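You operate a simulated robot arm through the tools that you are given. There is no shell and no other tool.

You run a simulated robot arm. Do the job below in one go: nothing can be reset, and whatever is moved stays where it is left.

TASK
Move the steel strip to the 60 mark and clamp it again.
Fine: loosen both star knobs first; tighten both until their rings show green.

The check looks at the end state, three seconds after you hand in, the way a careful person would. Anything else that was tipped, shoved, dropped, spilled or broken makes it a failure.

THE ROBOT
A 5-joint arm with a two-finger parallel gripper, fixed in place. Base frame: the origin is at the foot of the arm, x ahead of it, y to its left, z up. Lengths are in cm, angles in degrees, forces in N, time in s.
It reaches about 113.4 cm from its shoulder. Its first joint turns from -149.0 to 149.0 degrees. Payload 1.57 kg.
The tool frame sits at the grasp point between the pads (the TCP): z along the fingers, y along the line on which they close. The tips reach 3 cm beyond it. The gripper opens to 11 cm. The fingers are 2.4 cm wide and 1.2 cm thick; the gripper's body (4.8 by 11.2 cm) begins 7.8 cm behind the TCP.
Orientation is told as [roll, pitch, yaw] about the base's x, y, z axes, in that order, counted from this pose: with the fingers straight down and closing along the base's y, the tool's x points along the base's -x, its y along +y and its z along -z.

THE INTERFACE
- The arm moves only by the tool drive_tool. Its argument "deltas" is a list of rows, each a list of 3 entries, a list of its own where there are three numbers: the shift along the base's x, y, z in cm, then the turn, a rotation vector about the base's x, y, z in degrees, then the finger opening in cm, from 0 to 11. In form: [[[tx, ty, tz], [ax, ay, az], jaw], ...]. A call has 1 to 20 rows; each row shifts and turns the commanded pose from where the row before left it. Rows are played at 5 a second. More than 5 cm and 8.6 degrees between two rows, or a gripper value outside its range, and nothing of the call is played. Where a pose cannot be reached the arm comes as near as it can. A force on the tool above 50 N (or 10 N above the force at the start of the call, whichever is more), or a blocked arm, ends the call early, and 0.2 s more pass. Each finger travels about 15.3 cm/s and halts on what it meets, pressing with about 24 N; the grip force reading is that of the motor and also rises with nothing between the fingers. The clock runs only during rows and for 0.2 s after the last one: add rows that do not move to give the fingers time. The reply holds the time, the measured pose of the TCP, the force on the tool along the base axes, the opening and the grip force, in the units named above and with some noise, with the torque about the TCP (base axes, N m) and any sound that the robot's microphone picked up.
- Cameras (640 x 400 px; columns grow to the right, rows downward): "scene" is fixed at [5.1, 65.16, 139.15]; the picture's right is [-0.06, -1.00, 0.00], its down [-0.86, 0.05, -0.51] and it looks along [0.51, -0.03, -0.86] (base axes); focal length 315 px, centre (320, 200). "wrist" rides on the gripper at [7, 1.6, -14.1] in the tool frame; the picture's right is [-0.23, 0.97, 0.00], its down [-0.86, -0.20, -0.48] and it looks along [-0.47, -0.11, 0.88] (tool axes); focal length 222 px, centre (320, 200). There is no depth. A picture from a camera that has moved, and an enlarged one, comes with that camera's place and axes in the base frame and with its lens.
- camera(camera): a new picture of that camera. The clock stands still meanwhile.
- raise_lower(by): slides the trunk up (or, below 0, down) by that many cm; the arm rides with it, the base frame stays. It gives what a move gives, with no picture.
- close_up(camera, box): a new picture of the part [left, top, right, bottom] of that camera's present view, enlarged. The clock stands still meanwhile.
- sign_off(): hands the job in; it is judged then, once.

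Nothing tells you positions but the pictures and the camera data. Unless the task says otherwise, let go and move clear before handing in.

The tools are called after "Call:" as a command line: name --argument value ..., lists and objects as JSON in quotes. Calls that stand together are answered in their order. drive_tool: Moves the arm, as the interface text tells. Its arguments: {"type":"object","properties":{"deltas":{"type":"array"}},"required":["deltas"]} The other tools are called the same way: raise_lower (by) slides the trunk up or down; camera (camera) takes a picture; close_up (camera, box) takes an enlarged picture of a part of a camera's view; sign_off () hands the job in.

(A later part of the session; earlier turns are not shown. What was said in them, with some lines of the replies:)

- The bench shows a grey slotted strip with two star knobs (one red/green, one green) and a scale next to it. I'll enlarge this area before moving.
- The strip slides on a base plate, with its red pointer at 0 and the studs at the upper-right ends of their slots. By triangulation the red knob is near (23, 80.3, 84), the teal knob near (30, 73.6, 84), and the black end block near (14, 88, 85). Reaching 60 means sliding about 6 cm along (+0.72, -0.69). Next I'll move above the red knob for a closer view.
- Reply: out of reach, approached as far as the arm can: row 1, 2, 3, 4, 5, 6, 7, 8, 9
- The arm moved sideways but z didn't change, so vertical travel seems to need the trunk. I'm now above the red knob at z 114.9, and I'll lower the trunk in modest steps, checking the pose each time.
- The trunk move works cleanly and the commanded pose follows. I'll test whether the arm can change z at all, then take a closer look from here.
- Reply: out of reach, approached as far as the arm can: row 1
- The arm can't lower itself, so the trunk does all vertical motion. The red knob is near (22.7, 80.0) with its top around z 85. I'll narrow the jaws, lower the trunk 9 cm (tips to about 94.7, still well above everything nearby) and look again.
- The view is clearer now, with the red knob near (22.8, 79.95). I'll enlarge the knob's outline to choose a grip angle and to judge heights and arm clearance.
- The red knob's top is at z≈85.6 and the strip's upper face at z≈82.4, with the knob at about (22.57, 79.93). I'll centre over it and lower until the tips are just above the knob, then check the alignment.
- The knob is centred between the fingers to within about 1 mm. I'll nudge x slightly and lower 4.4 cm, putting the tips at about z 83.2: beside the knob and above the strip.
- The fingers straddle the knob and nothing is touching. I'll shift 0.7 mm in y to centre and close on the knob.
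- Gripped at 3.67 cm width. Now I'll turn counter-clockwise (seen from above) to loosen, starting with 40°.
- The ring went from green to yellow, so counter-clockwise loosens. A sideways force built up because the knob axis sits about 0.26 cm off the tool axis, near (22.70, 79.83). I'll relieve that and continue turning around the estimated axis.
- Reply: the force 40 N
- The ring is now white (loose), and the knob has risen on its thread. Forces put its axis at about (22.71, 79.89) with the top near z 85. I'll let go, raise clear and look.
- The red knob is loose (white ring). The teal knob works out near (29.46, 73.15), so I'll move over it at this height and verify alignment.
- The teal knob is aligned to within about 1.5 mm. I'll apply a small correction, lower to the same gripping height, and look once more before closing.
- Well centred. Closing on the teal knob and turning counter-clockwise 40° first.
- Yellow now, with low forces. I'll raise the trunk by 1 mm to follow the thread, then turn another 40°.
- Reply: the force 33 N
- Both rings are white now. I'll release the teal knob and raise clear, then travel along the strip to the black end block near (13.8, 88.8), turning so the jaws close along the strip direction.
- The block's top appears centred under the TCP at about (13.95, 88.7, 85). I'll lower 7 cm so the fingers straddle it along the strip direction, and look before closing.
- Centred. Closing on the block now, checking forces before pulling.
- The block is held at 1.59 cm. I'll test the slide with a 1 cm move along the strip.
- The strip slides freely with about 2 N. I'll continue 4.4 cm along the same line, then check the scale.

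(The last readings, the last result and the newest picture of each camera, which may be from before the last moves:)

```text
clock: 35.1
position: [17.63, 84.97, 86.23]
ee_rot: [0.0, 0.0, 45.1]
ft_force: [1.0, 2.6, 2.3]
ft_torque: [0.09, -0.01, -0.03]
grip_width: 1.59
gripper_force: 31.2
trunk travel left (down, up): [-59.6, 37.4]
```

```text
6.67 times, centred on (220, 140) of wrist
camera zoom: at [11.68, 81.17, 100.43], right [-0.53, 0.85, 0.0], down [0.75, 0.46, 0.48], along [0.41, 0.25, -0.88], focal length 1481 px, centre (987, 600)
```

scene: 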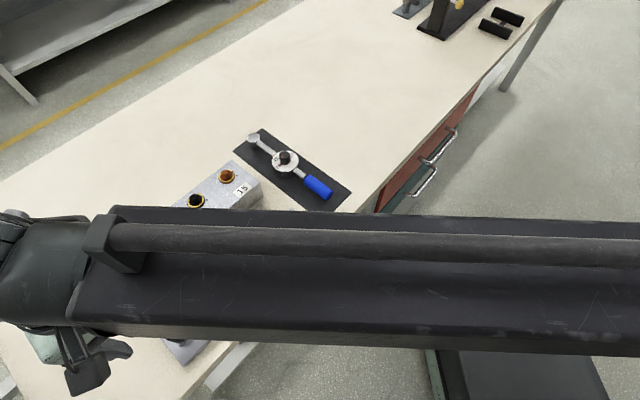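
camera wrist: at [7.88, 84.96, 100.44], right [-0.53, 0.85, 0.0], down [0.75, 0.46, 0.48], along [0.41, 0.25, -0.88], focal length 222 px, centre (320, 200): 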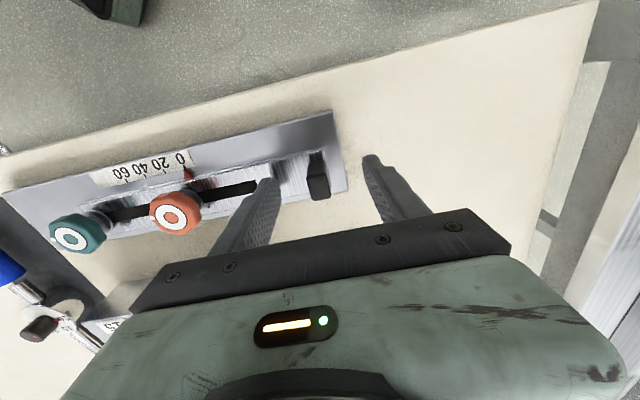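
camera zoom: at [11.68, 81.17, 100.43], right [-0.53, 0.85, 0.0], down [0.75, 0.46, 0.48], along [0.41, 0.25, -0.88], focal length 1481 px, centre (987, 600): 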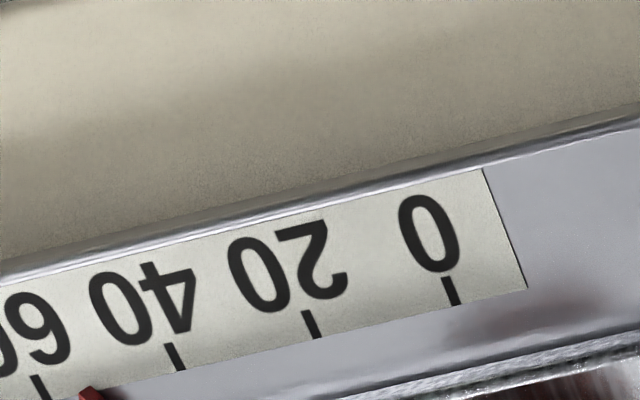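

The pointer is now a bit short of the 60 tick. Zooming in on it to measure the remaining distance.

Call:
close_up --camera "wrist" --box '[165, 135, 255, 191]'

Call:
close_up --camera "scene" --box '[210, 220, 300, 310]'

```text
7.11 times, centred on (210, 163) of wrist
camera zoom: at [11.68, 81.17, 100.43], right [-0.53, 0.85, 0.0], down [0.75, 0.46, 0.48], along [0.41, 0.25, -0.88], focal length 1580 px, centre (1102, 463)
```

zoom: 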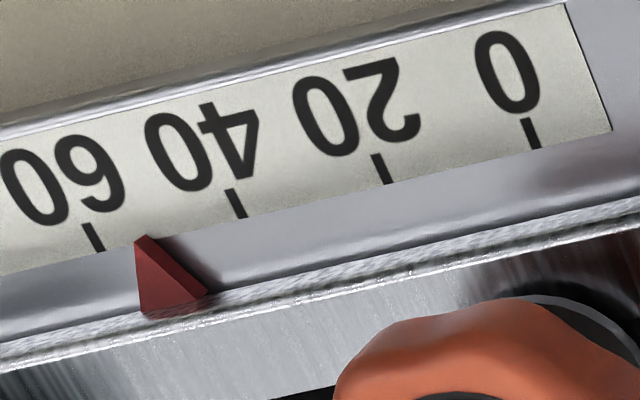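

```text
4.44 times, centred on (255, 265) of scene
camera zoom: at [5.1, 65.16, 139.15], right [-0.06, -1.0, 0.0], down [-0.86, 0.05, -0.51], along [0.51, -0.03, -0.86], focal length 1401 px, centre (609, -89)
```

zoom: 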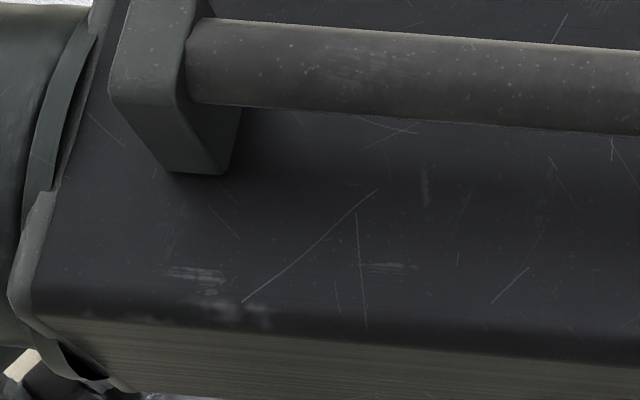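

The pointer reads about 54, which matches the 5.4 cm moved. I'll move the remaining 0.6 cm.

Call:
drive_tool --deltas '[[[0.141, -0.142, 0], [0, 0, 0], 0.8], [[0.141, -0.142, 0], [0, 0, 0], 0.8], [[0.14, -0.142, 0], [0, 0, 0], 0.8], [[0, 0, 0], [0, 0, 0], 0.8], [[0, 0, 0], [0, 0, 0], 0.8]]'

Call:
close_up --camera "wrist" --box '[165, 135, 255, 191]'

Call:
camera --camera "wrist"

```text
clock: 36.3
position: [18.11, 84.5, 86.26]
ee_rot: [-0.1, 0.0, 45.0]
ft_force: [4.4, 5.6, 5.4]
ft_torque: [0.02, -0.03, 0.03]
grip_width: 1.56
gripper_force: 31.5
trunk travel left (down, up): [-59.6, 37.4]
```

```text
7.11 times, centred on (210, 163) of wrist
camera zoom: at [12.14, 80.7, 100.43], right [-0.53, 0.85, 0.0], down [0.75, 0.46, 0.48], along [0.41, 0.25, -0.88], focal length 1580 px, centre (1102, 463)
```

zoom: 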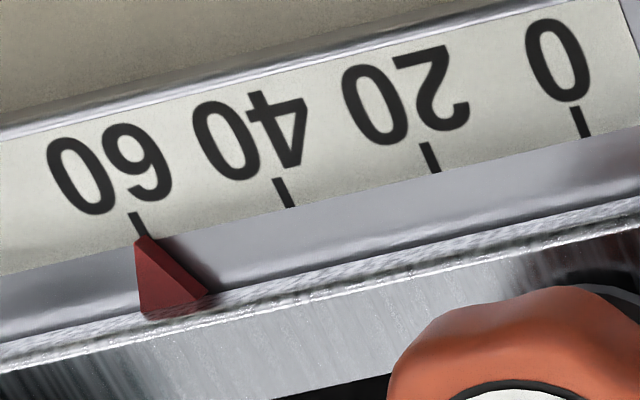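

```text
taken
camera wrist: at [12.14, 80.7, 100.43], right [-0.53, 0.85, 0.0], down [0.75, 0.46, 0.48], along [0.41, 0.25, -0.88], focal length 222 px, centre (320, 200)
```

wrist: 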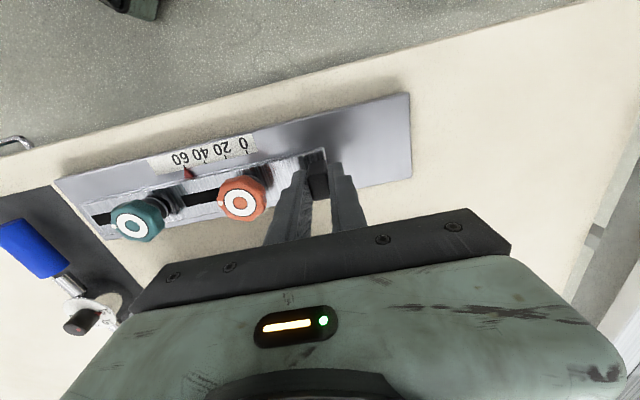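

The pointer tip now sits at the 60 tick. The red knob is close to one finger here, so I'll open only to 3.2 cm, raise clear, and move over the red knob to check the reading from another angle.

Call:
drive_tool --deltas '[[[0, 0, 0], [0, 0, 0], 2.0], [[0, 0, 0], [0, 0, 0], 2.6], [[0, 0, 0], [0, 0, 0], 3.2], [[0, 0, 0], [0, 0, 0], 3.2]]'

Call:
raise_lower --by 7

Call:
close_up --camera "wrist" --box '[140, 80, 300, 190]'

```text
clock: 37.3
position: [18.0, 84.51, 86.35]
ee_rot: [0.0, 0.0, 45.0]
ft_force: [-0.1, 0.4, 0.4]
ft_torque: [0.02, 0.0, -0.01]
grip_width: 3.22
gripper_force: 0.2
trunk travel left (down, up): [-59.6, 37.4]
```

```text
clock: 38.3
position: [17.96, 84.5, 93.33]
ee_rot: [0.1, 0.0, 45.0]
ft_force: [-0.1, 0.1, -0.1]
ft_torque: [0.0, -0.02, -0.02]
grip_width: 3.18
gripper_force: 0.1
trunk travel left (down, up): [-66.6, 30.4]
```

```text
3.64 times, centred on (220, 135) of wrist
camera zoom: at [12.08, 80.71, 107.43], right [-0.53, 0.85, 0.0], down [0.75, 0.46, 0.48], along [0.41, 0.25, -0.88], focal length 808 px, centre (684, 436)
```

zoom: 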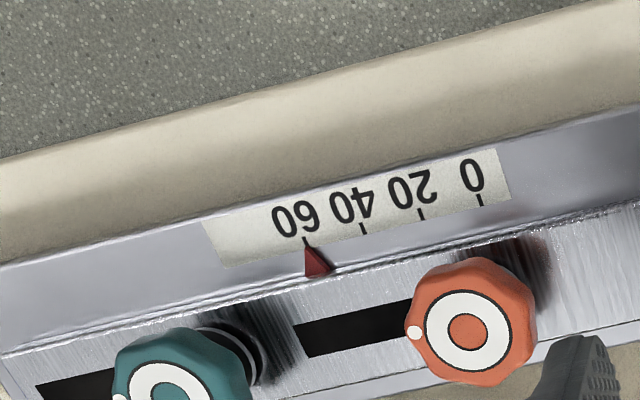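

The pointer looks on the tick. Moving over the red knob now, turning back to yaw 80, then verifying both the scale and the alignment.

Call:
drive_tool --deltas '[[[0.922, -0.92, 0], [0, 0, 7], 4], [[0.922, -0.92, 0], [0, 0, 7], 5], [[0.922, -0.92, 0], [0, 0, 7], 6], [[0.922, -0.92, 0], [0, 0, 7], 7], [[0.922, -0.92, 0], [0, 0, 7], 7], [[0, 0, 0], [0, 0, 0], 7]]'

Call:
camera --camera "wrist"

Call:
close_up --camera "wrist" --box '[250, 90, 350, 160]'

Call:
close_up --camera "wrist" --box '[240, 100, 400, 220]'

```text
clock: 39.7
position: [22.56, 79.83, 93.17]
ee_rot: [0.0, 0.0, 80.1]
ft_force: [-0.1, -0.2, 0.4]
ft_torque: [-0.02, -0.01, -0.03]
grip_width: 6.99
gripper_force: 0.0
trunk travel left (down, up): [-66.6, 30.4]
```

```text
taken
camera wrist: at [19.96, 73.24, 107.44], right [-0.92, 0.39, 0.0], down [0.34, 0.81, 0.48], along [0.19, 0.44, -0.88], focal length 222 px, centre (320, 200)
```

wrist: 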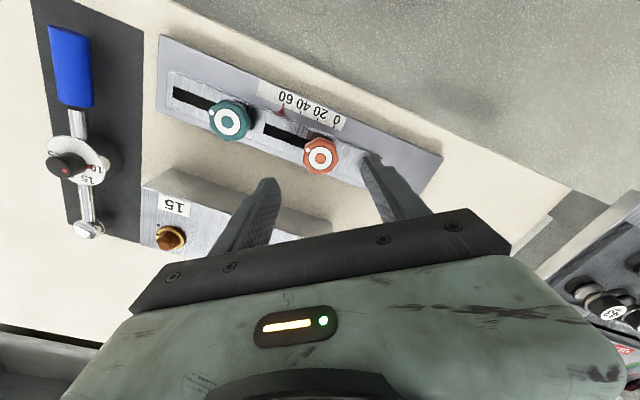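

```text
5.71 times, centred on (300, 125) of wrist
camera zoom: at [19.96, 73.24, 107.44], right [-0.92, 0.39, 0.0], down [0.34, 0.81, 0.48], along [0.19, 0.44, -0.88], focal length 1269 px, centre (434, 629)
```

zoom: 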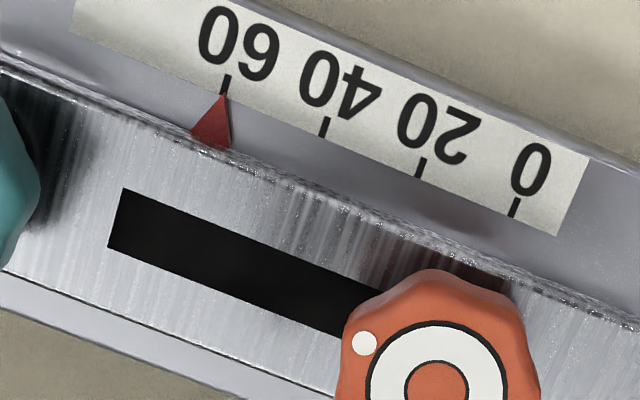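

```text
3.33 times, centred on (320, 160) of wrist
camera zoom: at [19.96, 73.24, 107.44], right [-0.92, 0.39, 0.0], down [0.34, 0.81, 0.48], along [0.19, 0.44, -0.88], focal length 740 px, centre (320, 333)
```

zoom: 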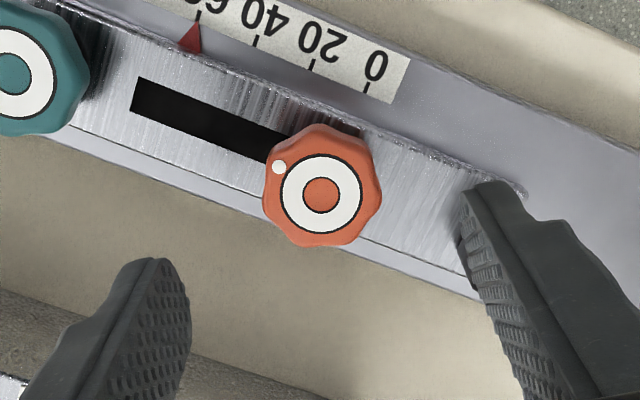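

Call:
close_up --camera "wrist" --box '[270, 90, 302, 118]'

```text
14.29 times, centred on (286, 104) of wrist
camera zoom: at [19.96, 73.24, 107.44], right [-0.92, 0.39, 0.0], down [0.34, 0.81, 0.48], along [0.19, 0.44, -0.88], focal length 3173 px, centre (806, 1571)
```

zoom: 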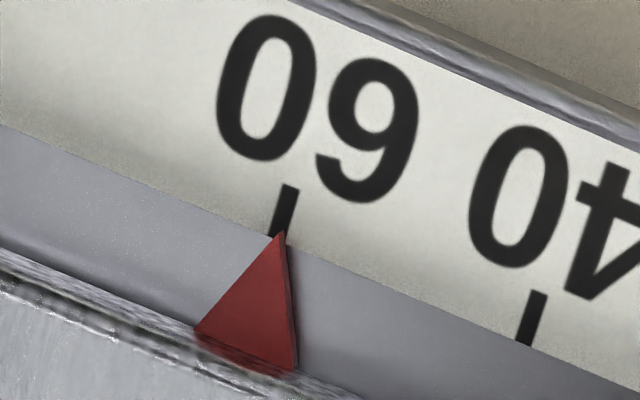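

The pointer tip looks within about half a millimetre of the tick. I'll check whether the scene camera can see it for an independent reading.

Call:
close_up --camera "scene" --box '[230, 240, 290, 300]'

Call:
close_up --camera "wrist" --box '[320, 105, 352, 133]'

```text
6.67 times, centred on (260, 270) of scene
camera zoom: at [5.1, 65.16, 139.15], right [-0.06, -1.0, 0.0], down [-0.86, 0.05, -0.51], along [0.51, -0.03, -0.86], focal length 2102 px, centre (720, -267)
```

zoom: 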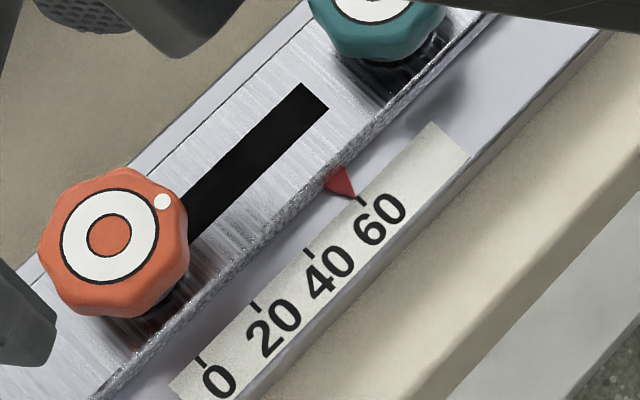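

```text
14.29 times, centred on (336, 119) of wrist
camera zoom: at [19.96, 73.24, 107.44], right [-0.92, 0.39, 0.0], down [0.34, 0.81, 0.48], along [0.19, 0.44, -0.88], focal length 3173 px, centre (91, 1357)
```

zoom: 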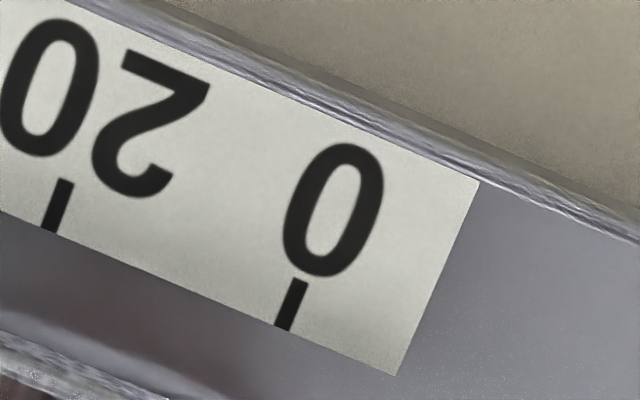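

Call:
close_up --camera "scene" --box '[252, 256, 276, 277]'

```text
16.00 times, centred on (264, 266) of scene
camera zoom: at [5.1, 65.16, 139.15], right [-0.06, -1.0, 0.0], down [-0.86, 0.05, -0.51], along [0.51, -0.03, -0.86], focal length 5045 px, centre (1216, -864)
```

zoom: 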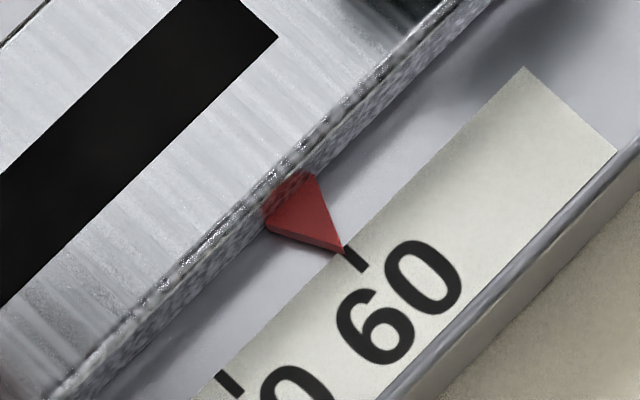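

The independent view agrees: the reading is about 59.4–59.5. There's plenty of clearance, so I'll regrip the block and nudge it half a millimetre before clamping.

Call:
drive_tool --deltas '[[[-0.922, 0.92, 0], [0, 0, -7], 6], [[-0.922, 0.92, 0], [0, 0, -7], 5], [[-0.922, 0.92, 0], [0, 0, -7], 4], [[-0.922, 0.92, 0], [0, 0, -7], 3.2], [[-0.922, 0.92, 0], [0, 0, -7], 3.2], [[0, 0, 0], [0, 0, 0], 3.2]]'

Call:
raise_lower --by -4

Call:
close_up --camera "wrist" --box '[220, 90, 420, 220]'

```text
clock: 41.1
position: [18.12, 84.46, 93.29]
ee_rot: [0.0, 0.0, 44.8]
ft_force: [-0.3, 0.1, -0.2]
ft_torque: [0.02, -0.03, -0.02]
grip_width: 3.18
gripper_force: 0.0
trunk travel left (down, up): [-66.6, 30.4]
```

```text
clock: 42.0
position: [18.13, 84.39, 89.19]
ee_rot: [0.0, -0.1, 44.9]
ft_force: [-0.3, -0.2, -0.2]
ft_torque: [0.0, -0.04, 0.0]
grip_width: 3.21
gripper_force: 0.1
trunk travel left (down, up): [-62.6, 34.4]
```

```text
3.08 times, centred on (320, 155) of wrist
camera zoom: at [12.14, 80.69, 103.44], right [-0.53, 0.85, 0.0], down [0.75, 0.46, 0.48], along [0.41, 0.25, -0.88], focal length 684 px, centre (320, 338)
```

zoom: 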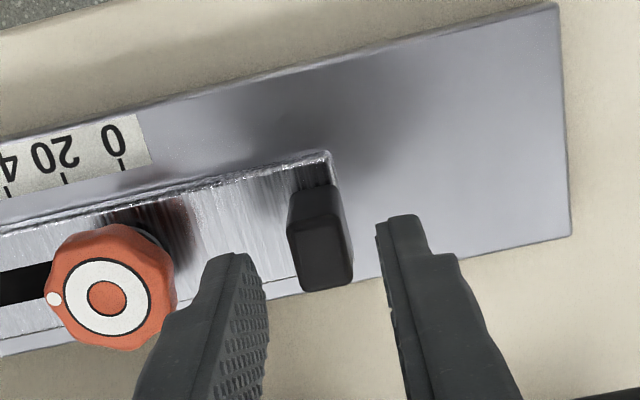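

Clearance is as before. Lowering the last 3 cm, gripping and nudging 0.5 mm along the strip.

Call:
raise_lower --by -3

Call:
drive_tool --deltas '[[[0, 0, 0], [0, 0, 0], 2.5], [[0, 0, 0], [0, 0, 0], 1.8], [[0, 0, 0], [0, 0, 0], 1.2], [[0, 0, 0], [0, 0, 0], 0.8], [[0, 0, 0], [0, 0, 0], 0.8]]'

Call:
close_up --camera "wrist" --box '[165, 135, 255, 191]'

```text
clock: 42.7
position: [18.13, 84.59, 86.24]
ee_rot: [0.0, 0.0, 45.1]
ft_force: [-0.6, -0.5, 0.2]
ft_torque: [-0.02, 0.01, 0.01]
grip_width: 3.2
gripper_force: 0.1
trunk travel left (down, up): [-59.6, 37.4]
```

```text
clock: 43.9
position: [18.04, 84.44, 86.27]
ee_rot: [0.1, 0.0, 45.0]
ft_force: [0.2, 0.2, 1.3]
ft_torque: [0.01, 0.06, 0.03]
grip_width: 1.56
gripper_force: 31.1
trunk travel left (down, up): [-59.6, 37.4]
```

```text
7.11 times, centred on (210, 163) of wrist
camera zoom: at [12.14, 80.7, 100.44], right [-0.53, 0.85, 0.0], down [0.75, 0.46, 0.48], along [0.41, 0.25, -0.88], focal length 1580 px, centre (1102, 463)
```

zoom: 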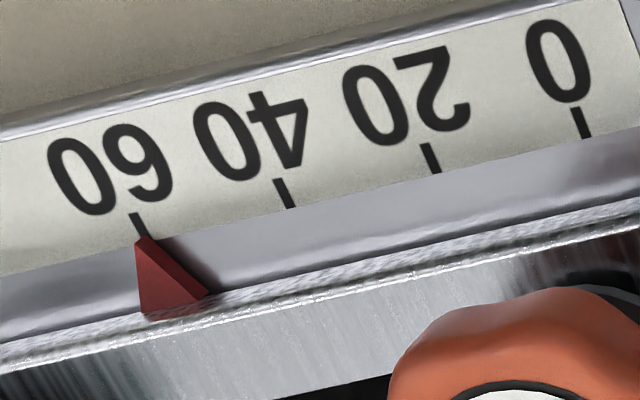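

Call:
drive_tool --deltas '[[[0.037, -0.037, 0], [0, 0, 0], 0.8], [[0, 0, 0], [0, 0, 0], 0.8], [[0, 0, 0], [0, 0, 0], 0.8]]'

Call:
close_up --camera "wrist" --box '[165, 135, 255, 191]'

Call:
drive_tool --deltas '[[[0, 0, 0], [0, 0, 0], 2.0], [[0, 0, 0], [0, 0, 0], 2.6], [[0, 0, 0], [0, 0, 0], 3.2], [[0, 0, 0], [0, 0, 0], 3.2]]'

Call:
raise_lower --by 7

Call:
drive_tool --deltas '[[[0.915, -0.913, 0], [0, 0, 7], 4], [[0.915, -0.913, 0], [0, 0, 7], 5], [[0.915, -0.913, 0], [0, 0, 7], 6], [[0.914, -0.912, 0], [0, 0, 7], 7], [[0.914, -0.912, 0], [0, 0, 7], 7], [[0, 0, 0], [0, 0, 0], 7]]'

Call:
close_up --camera "wrist" --box '[270, 90, 302, 118]'

Call:
close_up --camera "scene" --box '[252, 256, 276, 277]'

Call:
close_up --camera "wrist" --box '[240, 100, 400, 220]'

```text
clock: 44.7
position: [18.05, 84.46, 86.19]
ee_rot: [0.0, 0.1, 45.0]
ft_force: [-1.0, 1.4, 0.0]
ft_torque: [0.09, 0.01, 0.01]
grip_width: 1.59
gripper_force: 31.6
trunk travel left (down, up): [-59.6, 37.4]
```

```text
7.11 times, centred on (210, 163) of wrist
camera zoom: at [12.17, 80.67, 100.44], right [-0.53, 0.85, 0.0], down [0.75, 0.46, 0.48], along [0.41, 0.25, -0.88], focal length 1580 px, centre (1102, 463)
```

zoom: 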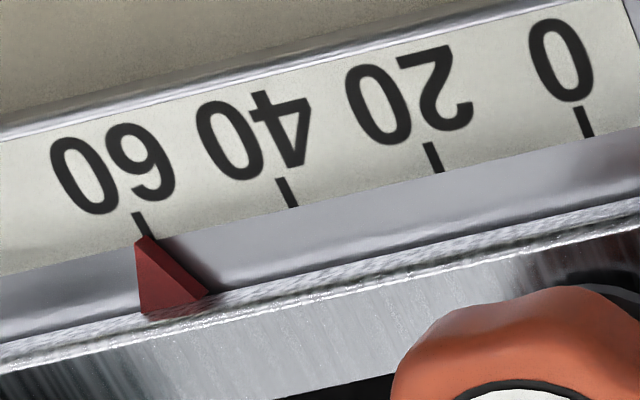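

```text
clock: 45.7
position: [18.07, 84.53, 86.3]
ee_rot: [-0.1, 0.0, 44.9]
ft_force: [-0.4, 0.2, 0.5]
ft_torque: [-0.02, -0.02, -0.02]
grip_width: 3.19
gripper_force: 0.0
trunk travel left (down, up): [-59.6, 37.4]
```

```text
clock: 46.8
position: [18.08, 84.4, 93.29]
ee_rot: [0.0, -0.1, 45.1]
ft_force: [-0.2, 0.0, -0.2]
ft_torque: [0.0, -0.01, 0.0]
grip_width: 3.21
gripper_force: 0.0
trunk travel left (down, up): [-66.6, 30.4]
```

```text
clock: 48.2
position: [22.93, 79.91, 93.28]
ee_rot: [0.0, 0.1, 80.1]
ft_force: [0.4, 1.1, -0.2]
ft_torque: [-0.01, 0.0, -0.02]
grip_width: 7.01
gripper_force: 0.0
trunk travel left (down, up): [-66.6, 30.4]
```

```text
14.29 times, centred on (286, 104) of wrist
camera zoom: at [20.1, 73.32, 107.44], right [-0.92, 0.39, 0.0], down [0.34, 0.81, 0.48], along [0.19, 0.44, -0.88], focal length 3173 px, centre (806, 1571)
```

zoom: 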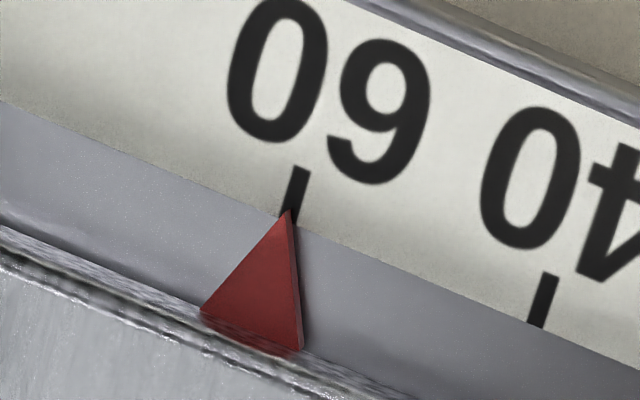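

```text
16.00 times, centred on (264, 266) of scene
camera zoom: at [5.1, 65.16, 139.15], right [-0.06, -1.0, 0.0], down [-0.86, 0.05, -0.51], along [0.51, -0.03, -0.86], focal length 5045 px, centre (1216, -864)
```

zoom: 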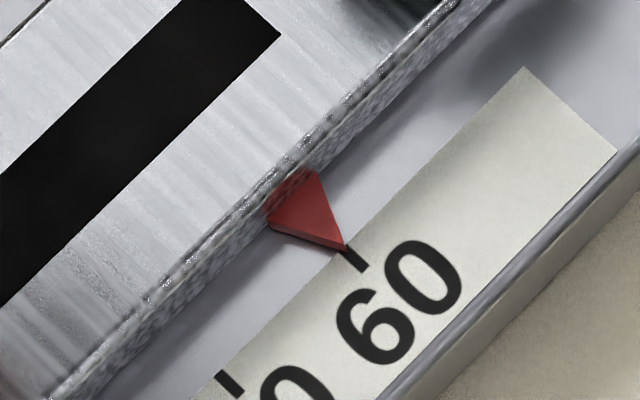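

```text
3.33 times, centred on (320, 160) of wrist
camera zoom: at [20.1, 73.32, 107.44], right [-0.92, 0.39, 0.0], down [0.34, 0.81, 0.48], along [0.19, 0.44, -0.88], focal length 740 px, centre (320, 333)
```

zoom: 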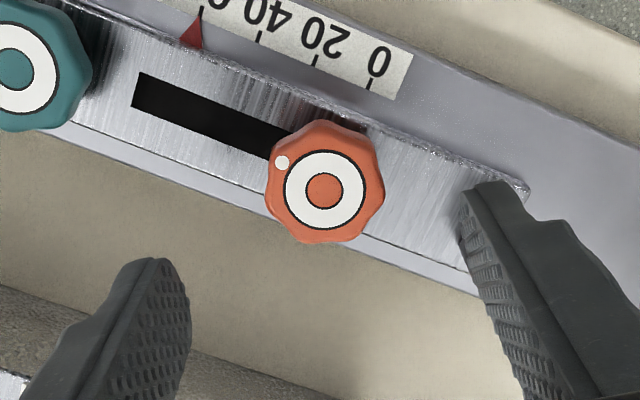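

The pointer tip is now right on the 60 tick in both views. A small correction over the red knob (about 1 mm), then I'll lower and grip it for tightening.

Call:
drive_tool --deltas '[[[-0.11, -0.04, 0], [0, 0, 0], 7], [[0, 0, 0], [0, 0, 0], 7]]'

Call:
raise_lower --by -7

Call:
close_up --camera "wrist" --box '[240, 120, 400, 230]'

```text
clock: 48.8
position: [22.66, 79.86, 93.18]
ee_rot: [-0.1, 0.0, 80.0]
ft_force: [-0.5, -0.4, -0.2]
ft_torque: [0.0, 0.01, 0.0]
grip_width: 6.97
gripper_force: 0.0
trunk travel left (down, up): [-66.6, 30.4]
```

```text
clock: 49.9
position: [22.56, 79.92, 86.26]
ee_rot: [0.0, 0.0, 80.0]
ft_force: [1.7, 0.0, 0.1]
ft_torque: [-0.02, 0.03, -0.01]
grip_width: 7.02
gripper_force: 0.0
trunk travel left (down, up): [-59.6, 37.4]
```

```text
3.64 times, centred on (320, 175) of wrist
camera zoom: at [19.93, 73.27, 100.44], right [-0.92, 0.39, 0.0], down [0.34, 0.81, 0.48], along [0.19, 0.44, -0.88], focal length 808 px, centre (320, 291)
```

zoom: 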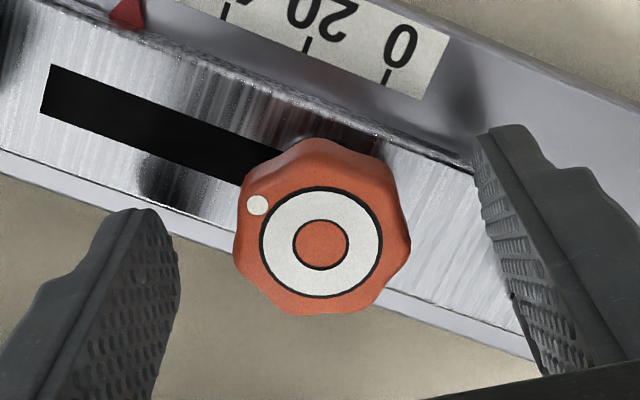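

Well centred on the red knob. Closing and turning clockwise 40° to start tightening.

Call:
drive_tool --deltas '[[[0, 0, 0], [0, 0, 0], 5], [[0, 0, 0], [0, 0, 0], 4.2], [[0, 0, 0], [0, 0, 0], 3.5], [[0, 0, 0], [0, 0, 0], 3.0], [[0, 0, 0], [0, 0, 0], 3.0]]'

Call:
drive_tool --deltas '[[[0, 0, 0], [0, 0, -8], 3.0], [[0, 0, 0], [0, 0, -8], 3.0], [[0, 0, 0], [0, 0, -8], 3.0], [[0, 0, 0], [0, 0, -8], 3.0], [[0, 0, 0], [0, 0, -8], 3.0], [[0, 0, 0], [0, 0, 0], 3.0]]'

Call:
close_up --camera "wrist" --box '[240, 120, 400, 230]'

```text
clock: 51.1
position: [22.67, 79.82, 86.28]
ee_rot: [0.0, 0.0, 80.0]
ft_force: [-1.0, -0.3, -0.1]
ft_torque: [0.07, -0.02, 0.0]
grip_width: 3.65
gripper_force: 43.5
trunk travel left (down, up): [-59.6, 37.4]
```

```text
clock: 52.5
position: [22.61, 79.97, 86.11]
ee_rot: [-0.1, 0.1, 39.9]
ft_force: [-7.9, -13.9, -26.6]
ft_torque: [-0.35, 0.27, 0.03]
grip_width: 3.64
gripper_force: 42.6
trunk travel left (down, up): [-59.6, 37.4]
```

```text
3.64 times, centred on (320, 175) of wrist
camera zoom: at [16.34, 76.7, 100.35], right [-0.45, 0.89, 0.0], down [0.78, 0.4, 0.48], along [0.43, 0.21, -0.88], focal length 808 px, centre (320, 291)
```

zoom: 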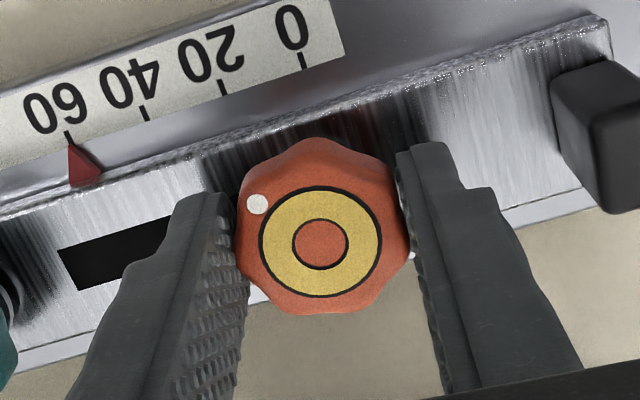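

Yellow, with the knob pulling down about 27 N as it threads in. I'll lower 2 mm to follow it, then continue turning clockwise.

Call:
raise_lower --by -0.2

Call:
drive_tool --deltas '[[[0, 0, 0], [0, 0, -8], 3.0], [[0, 0, 0], [0, 0, -8], 3.0], [[0, 0, 0], [0, 0, -8], 3.0], [[0, 0, 0], [0, 0, -8], 3.0], [[0, 0, 0], [0, 0, -8], 3.0], [[0, 0, 0], [0, 0, 0], 3.0]]'

Call:
close_up --camera "wrist" --box '[240, 120, 400, 230]'

```text
clock: 53.0
position: [22.58, 79.93, 86.23]
ee_rot: [-0.1, -0.1, 40.0]
ft_force: [-5.0, -5.8, -0.9]
ft_torque: [-0.53, 0.44, 0.01]
grip_width: 3.65
gripper_force: 42.6
trunk travel left (down, up): [-59.4, 37.6]
```

```text
clock: 54.4
position: [22.59, 79.91, 86.07]
ee_rot: [0.0, 0.0, -0.1]
ft_force: [-5.7, 1.2, 0.6]
ft_torque: [0.02, 0.07, -0.01]
grip_width: 3.63
gripper_force: 43.5
trunk travel left (down, up): [-59.4, 37.6]
```

```text
3.64 times, centred on (320, 175) of wrist
camera zoom: at [15.75, 81.54, 100.24], right [0.23, 0.97, 0.0], down [0.85, -0.2, 0.48], along [0.47, -0.11, -0.88], focal length 808 px, centre (320, 291)
```

zoom: 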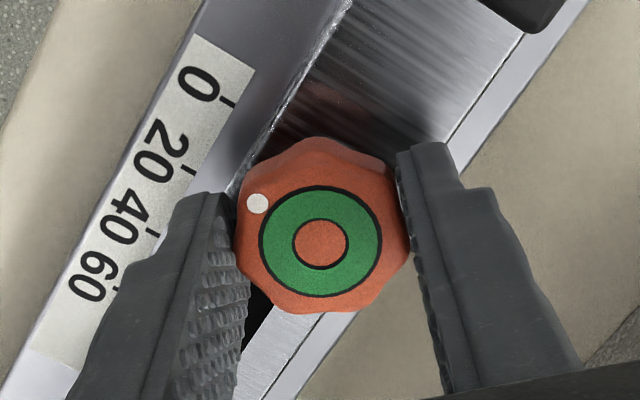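

The red knob's ring is green again, back at its original angle. I'll release, raise, and check the pointer before doing the teal knob.

Call:
drive_tool --deltas '[[[0, 0, 0], [0, 0, 0], 4.5], [[0, 0, 0], [0, 0, 0], 6], [[0, 0, 0], [0, 0, 0], 6.5]]'

Call:
raise_lower --by 7

Call:
close_up --camera "wrist" --box '[230, 90, 390, 220]'

Call:
close_up --camera "scene" --box '[252, 256, 276, 277]'

```text
clock: 55.2
position: [22.7, 79.95, 86.09]
ee_rot: [0.0, -0.1, -0.1]
ft_force: [-0.2, 0.9, 0.8]
ft_torque: [-0.01, 0.01, -0.01]
grip_width: 6.53
gripper_force: 0.0
trunk travel left (down, up): [-59.4, 37.6]
```

```text
clock: 56.3
position: [22.58, 79.83, 93.04]
ee_rot: [-0.1, -0.1, -0.1]
ft_force: [-0.3, 0.0, -0.6]
ft_torque: [0.01, 0.01, -0.01]
grip_width: 6.53
gripper_force: 0.0
trunk travel left (down, up): [-66.4, 30.6]
```

```text
3.08 times, centred on (310, 155) of wrist
camera zoom: at [15.81, 81.52, 107.23], right [0.23, 0.97, 0.0], down [0.86, -0.2, 0.48], along [0.47, -0.11, -0.88], focal length 684 px, centre (351, 338)
```

zoom: 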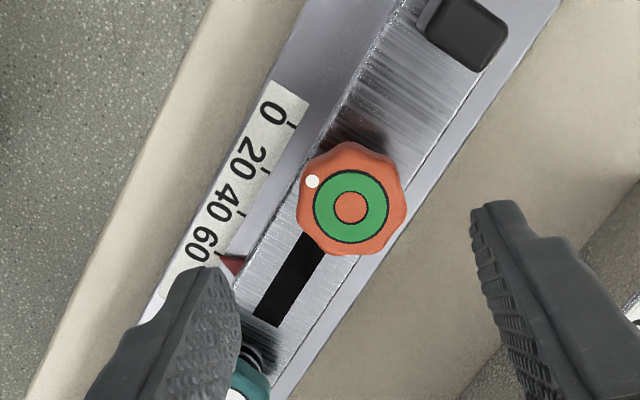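

```text
16.00 times, centred on (264, 266) of scene
camera zoom: at [5.1, 65.16, 139.15], right [-0.06, -1.0, 0.0], down [-0.86, 0.05, -0.51], along [0.51, -0.03, -0.86], focal length 5045 px, centre (1216, -864)
```

zoom: 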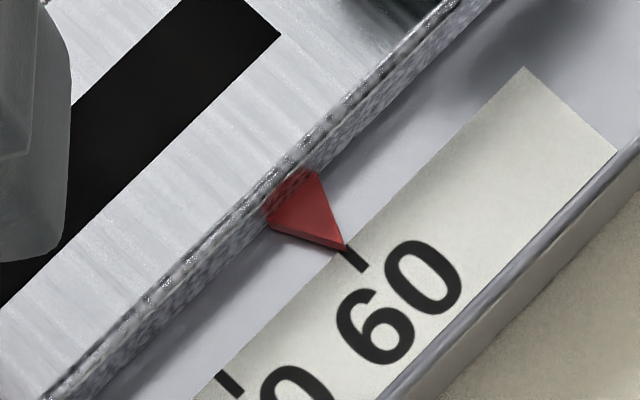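

Pointer unchanged on 60 and the red knob's ring stays green. Now I'll move over the teal knob and spin back to yaw 160, so I can grip it and turn clockwise by the same 80°.

Call:
drive_tool --deltas '[[[0.3385, -0.3415, 0], [0, 0, 8], 7], [[0.3385, -0.3415, 0], [0, 0, 8], 7], [[0.3385, -0.3415, 0], [0, 0, 8], 7], [[0.3385, -0.3415, 0], [0, 0, 8], 7], [[0.3385, -0.3415, 0], [0, 0, 8], 7], [[0.3385, -0.3415, 0], [0, 0, 8], 7], [[0.3385, -0.3415, 0], [0, 0, 8], 7], [[0.3385, -0.3415, 0], [0, 0, 8], 7], [[0.3385, -0.3415, 0], [0, 0, 8], 7], [[0.3385, -0.3415, 0], [0, 0, 8], 7], [[0.3385, -0.3415, 0], [0, 0, 8], 7], [[0.3385, -0.3415, 0], [0, 0, 8], 7], [[0.3385, -0.3415, 0], [0, 0, 8], 7], [[0.3385, -0.3415, 0], [0, 0, 8], 7], [[0.3385, -0.3415, 0], [0, 0, 8], 7], [[0.3385, -0.3415, 0], [0, 0, 8], 7], [[0.3385, -0.3415, 0], [0, 0, 8], 7], [[0.3385, -0.3415, 0], [0, 0, 8], 7], [[0.3385, -0.3415, 0], [0, 0, 8], 7], [[0.3385, -0.3415, 0], [0, 0, 8], 7]]'

Call:
drive_tool --deltas '[[[0, 0, 0], [0, 0, 0], 7]]'

Call:
close_up --camera "wrist" --box '[240, 100, 400, 220]'

Call:
camera --camera "wrist"

```text
clock: 60.5
position: [29.2, 72.94, 93.11]
ee_rot: [0.0, 0.1, 160.2]
ft_force: [0.1, 0.7, -0.3]
ft_torque: [0.0, -0.01, -0.01]
grip_width: 7.0
gripper_force: 0.0
trunk travel left (down, up): [-66.4, 30.6]
```

```text
clock: 60.9
position: [29.41, 73.1, 93.0]
ee_rot: [0.0, 0.0, 160.0]
ft_force: [0.2, -0.6, -0.6]
ft_torque: [0.01, -0.02, -0.02]
grip_width: 7.0
gripper_force: 0.1
trunk travel left (down, up): [-66.4, 30.6]
```

```text
3.33 times, centred on (320, 160) of wrist
camera zoom: at [35.54, 69.19, 107.24], right [-0.55, -0.84, 0.0], down [-0.74, 0.48, 0.48], along [-0.4, 0.26, -0.88], focal length 740 px, centre (320, 333)
```

zoom: 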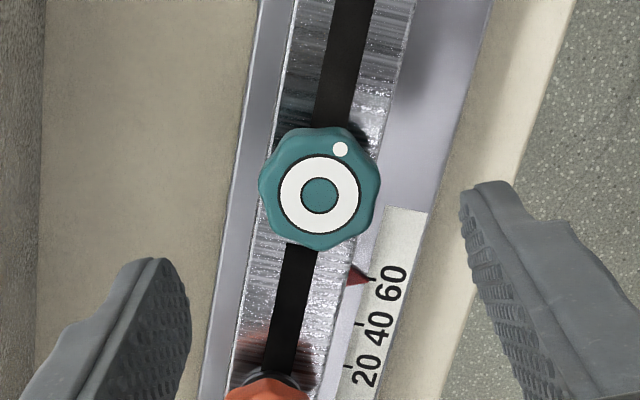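

```text
taken
camera wrist: at [35.54, 69.19, 107.24], right [-0.55, -0.84, 0.0], down [-0.74, 0.48, 0.48], along [-0.4, 0.26, -0.88], focal length 222 px, centre (320, 200)
```

wrist: 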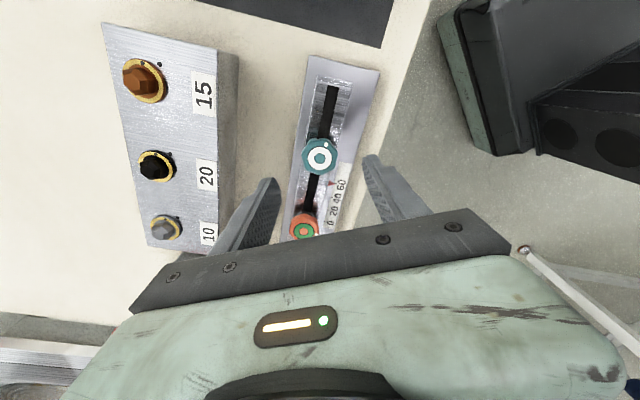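

Centred over the teal knob to within half a millimetre. Lowering to gripping height and checking.

Call:
raise_lower --by -6.85

Call:
close_up --camera "wrist" --box '[240, 120, 400, 230]'

```text
clock: 62.0
position: [29.51, 73.08, 86.17]
ee_rot: [0.0, 0.0, 160.0]
ft_force: [0.3, -0.1, -0.5]
ft_torque: [-0.01, -0.02, 0.01]
grip_width: 7.0
gripper_force: 0.1
trunk travel left (down, up): [-59.5, 37.5]
```

```text
3.64 times, centred on (320, 175) of wrist
camera zoom: at [35.53, 69.18, 100.39], right [-0.55, -0.84, 0.0], down [-0.74, 0.48, 0.48], along [-0.4, 0.26, -0.88], focal length 808 px, centre (320, 291)
```

zoom: 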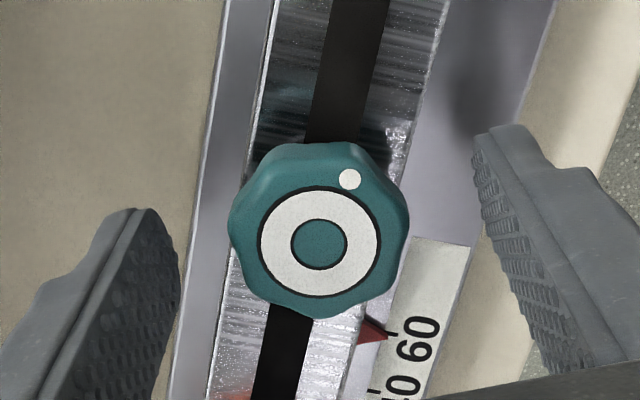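

Good alignment. Closing and turning clockwise 40°.

Call:
drive_tool --deltas '[[[0, 0, 0], [0, 0, 0], 5], [[0, 0, 0], [0, 0, 0], 4.2], [[0, 0, 0], [0, 0, 0], 3.5], [[0, 0, 0], [0, 0, 0], 3.0], [[0, 0, 0], [0, 0, 0], 3.0]]'

Call:
drive_tool --deltas '[[[0, 0, 0], [0, 0, -8], 3.0], [[0, 0, 0], [0, 0, -8], 3.0], [[0, 0, 0], [0, 0, -8], 3.0], [[0, 0, 0], [0, 0, -8], 3.0], [[0, 0, 0], [0, 0, -8], 3.0], [[0, 0, 0], [0, 0, 0], 3.0]]'

Call:
close_up --camera "wrist" --box '[240, 120, 400, 230]'

```text
clock: 63.1
position: [29.4, 73.05, 86.22]
ee_rot: [0.0, 0.0, 160.1]
ft_force: [0.7, 2.3, 1.4]
ft_torque: [0.03, -0.02, 0.02]
grip_width: 3.64
gripper_force: 42.9
trunk travel left (down, up): [-59.5, 37.5]
```

```text
clock: 64.5
position: [29.39, 73.1, 86.16]
ee_rot: [0.0, 0.0, 119.9]
ft_force: [-4.4, -6.6, -24.7]
ft_torque: [0.05, 0.15, 0.08]
grip_width: 3.62
gripper_force: 42.9
trunk travel left (down, up): [-59.5, 37.5]
```

```text
3.64 times, centred on (320, 175) of wrist
camera zoom: at [31.62, 66.29, 100.29], right [-0.96, -0.29, 0.0], down [-0.25, 0.84, 0.48], along [-0.14, 0.46, -0.88], focal length 808 px, centre (320, 291)
```

zoom: 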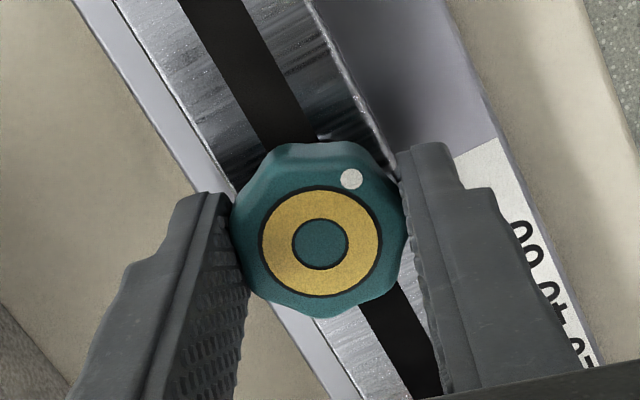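

Yellow, as with the red knob. Lowering 2 mm to follow the thread and turning the remaining 40°.

Call:
raise_lower --by -0.2

Call:
drive_tool --deltas '[[[0, 0, 0], [0, 0, -8], 3.0], [[0, 0, 0], [0, 0, -8], 3.0], [[0, 0, 0], [0, 0, -8], 3.0], [[0, 0, 0], [0, 0, -8], 3.0], [[0, 0, 0], [0, 0, -8], 3.0], [[0, 0, 0], [0, 0, 0], 3.0]]'

Call:
close_up --camera "wrist" --box '[240, 120, 400, 230]'

```text
clock: 65.1
position: [29.33, 73.22, 86.03]
ee_rot: [-0.1, 0.0, 120.0]
ft_force: [-2.3, 2.8, 4.7]
ft_torque: [-0.51, -0.24, 0.0]
grip_width: 3.66
gripper_force: 42.9
trunk travel left (down, up): [-59.3, 37.7]
```

```text
clock: 66.5
position: [29.43, 73.03, 86.0]
ee_rot: [0.0, 0.0, 79.8]
ft_force: [1.2, 9.0, 5.0]
ft_torque: [0.3, -0.01, 0.0]
grip_width: 3.66
gripper_force: 43.2
trunk travel left (down, up): [-59.3, 37.7]
```

```text
3.64 times, centred on (320, 175) of wrist
camera zoom: at [26.7, 66.52, 100.17], right [-0.92, 0.39, 0.0], down [0.35, 0.81, 0.48], along [0.19, 0.44, -0.88], focal length 808 px, centre (320, 291)
```

zoom: 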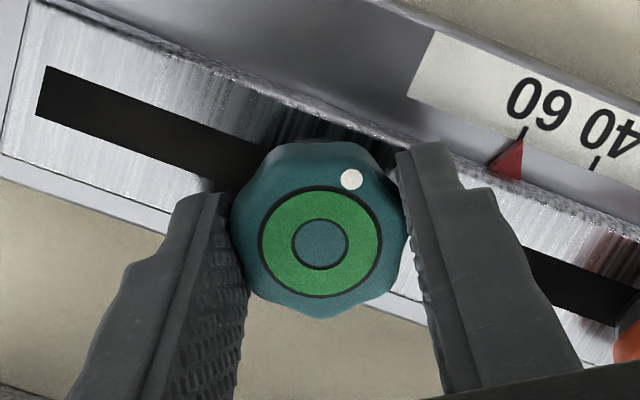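

Both rings now show green. I'll release the teal knob, raise well clear, and check everything.

Call:
drive_tool --deltas '[[[0, 0, 0], [0, 0, 0], 4.5], [[0, 0, 0], [0, 0, 0], 6], [[0, 0, 0], [0, 0, 0], 6.5]]'

Call:
raise_lower --by 20

Call:
drive_tool --deltas '[[[0, -3, 0], [0, 0, 0], 6.5], [[0, -3, 0], [0, 0, 0], 6.5], [[0, -3, 0], [0, 0, 0], 6.5], [[0, -3, 0], [0, 0, 0], 6.5], [[0, -3, 0], [0, 0, 0], 6.5], [[0, 0, 0], [0, 0, 0], 6.5]]'

Call:
camera --camera "scene"

Call:
close_up --camera "scene" --box '[210, 220, 300, 310]'

Call:
close_up --camera "scene" --box '[252, 256, 276, 277]'

Call:
camera --camera "wrist"

```text
clock: 67.3
position: [29.27, 73.06, 85.99]
ee_rot: [0.0, 0.0, 80.0]
ft_force: [-0.3, 0.4, 0.5]
ft_torque: [0.01, -0.02, -0.02]
grip_width: 6.52
gripper_force: 0.0
trunk travel left (down, up): [-59.3, 37.7]
```

```text
clock: 69.4
position: [29.52, 73.1, 106.0]
ee_rot: [0.0, 0.0, 80.0]
ft_force: [0.1, 0.0, 0.5]
ft_torque: [0.0, -0.01, 0.0]
grip_width: 6.49
gripper_force: 0.0
trunk travel left (down, up): [-79.3, 17.7]
```

```text
clock: 70.8
position: [29.47, 58.12, 106.16]
ee_rot: [-0.1, 0.0, 80.0]
ft_force: [-0.1, 0.6, 0.0]
ft_torque: [-0.02, 0.01, -0.01]
grip_width: 6.51
gripper_force: 0.0
trunk travel left (down, up): [-79.3, 17.7]
```

```text
taken
```

scene: 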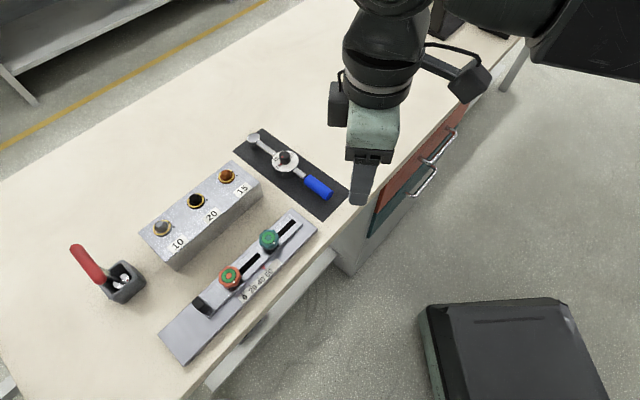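

```text
4.44 times, centred on (255, 265) of scene
camera zoom: at [5.1, 65.16, 139.15], right [-0.06, -1.0, 0.0], down [-0.86, 0.05, -0.51], along [0.51, -0.03, -0.86], focal length 1401 px, centre (609, -89)
```

zoom: 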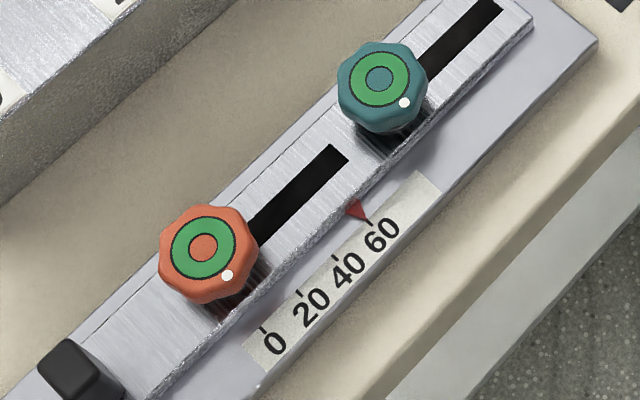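

```text
16.00 times, centred on (264, 266) of scene
camera zoom: at [5.1, 65.16, 139.15], right [-0.06, -1.0, 0.0], down [-0.86, 0.05, -0.51], along [0.51, -0.03, -0.86], focal length 5045 px, centre (1216, -864)
```

zoom: 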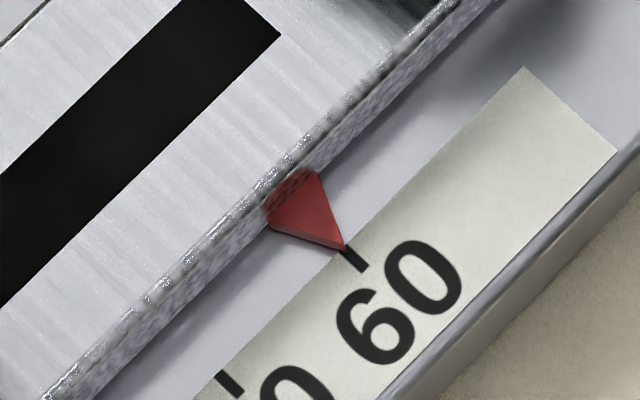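

```text
taken
camera wrist: at [26.75, 51.49, 120.19], right [-0.92, 0.39, 0.0], down [0.34, 0.81, 0.48], along [0.19, 0.44, -0.88], focal length 222 px, centre (320, 200)
```

wrist: 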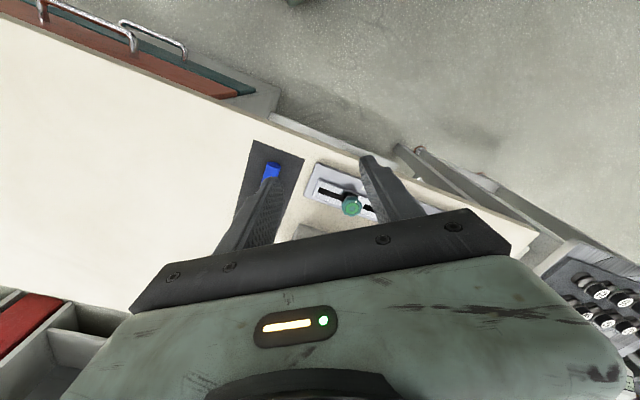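

The pointer sits on the 60 tick and both knobs show green rings. The base plate, button box, red lever and blue-handled tool are where they were, and the arm is clear, so I'm handing in.

Call:
sign_off

```text
The job is handed in.
```

The steel strip is at the 60 mark and clamped again. Both star knobs show green rings, and the pointer tip sits right on the 60 tick.

- **Loosening:** I turned both knobs about 80° counter-clockwise until their rings went white, then slid the strip by its black end block. My first placement read about 59.4, so I nudged it half a millimetre further.
- **Tightening:** I turned each knob about 80° clockwise, back to about its original angle. The pointer did not shift.
- **Surroundings:** in the last scene picture, the base plate, button box, red lever and blue-handled tool are all where they started. The gripper is open and the arm is clear of the fixture.
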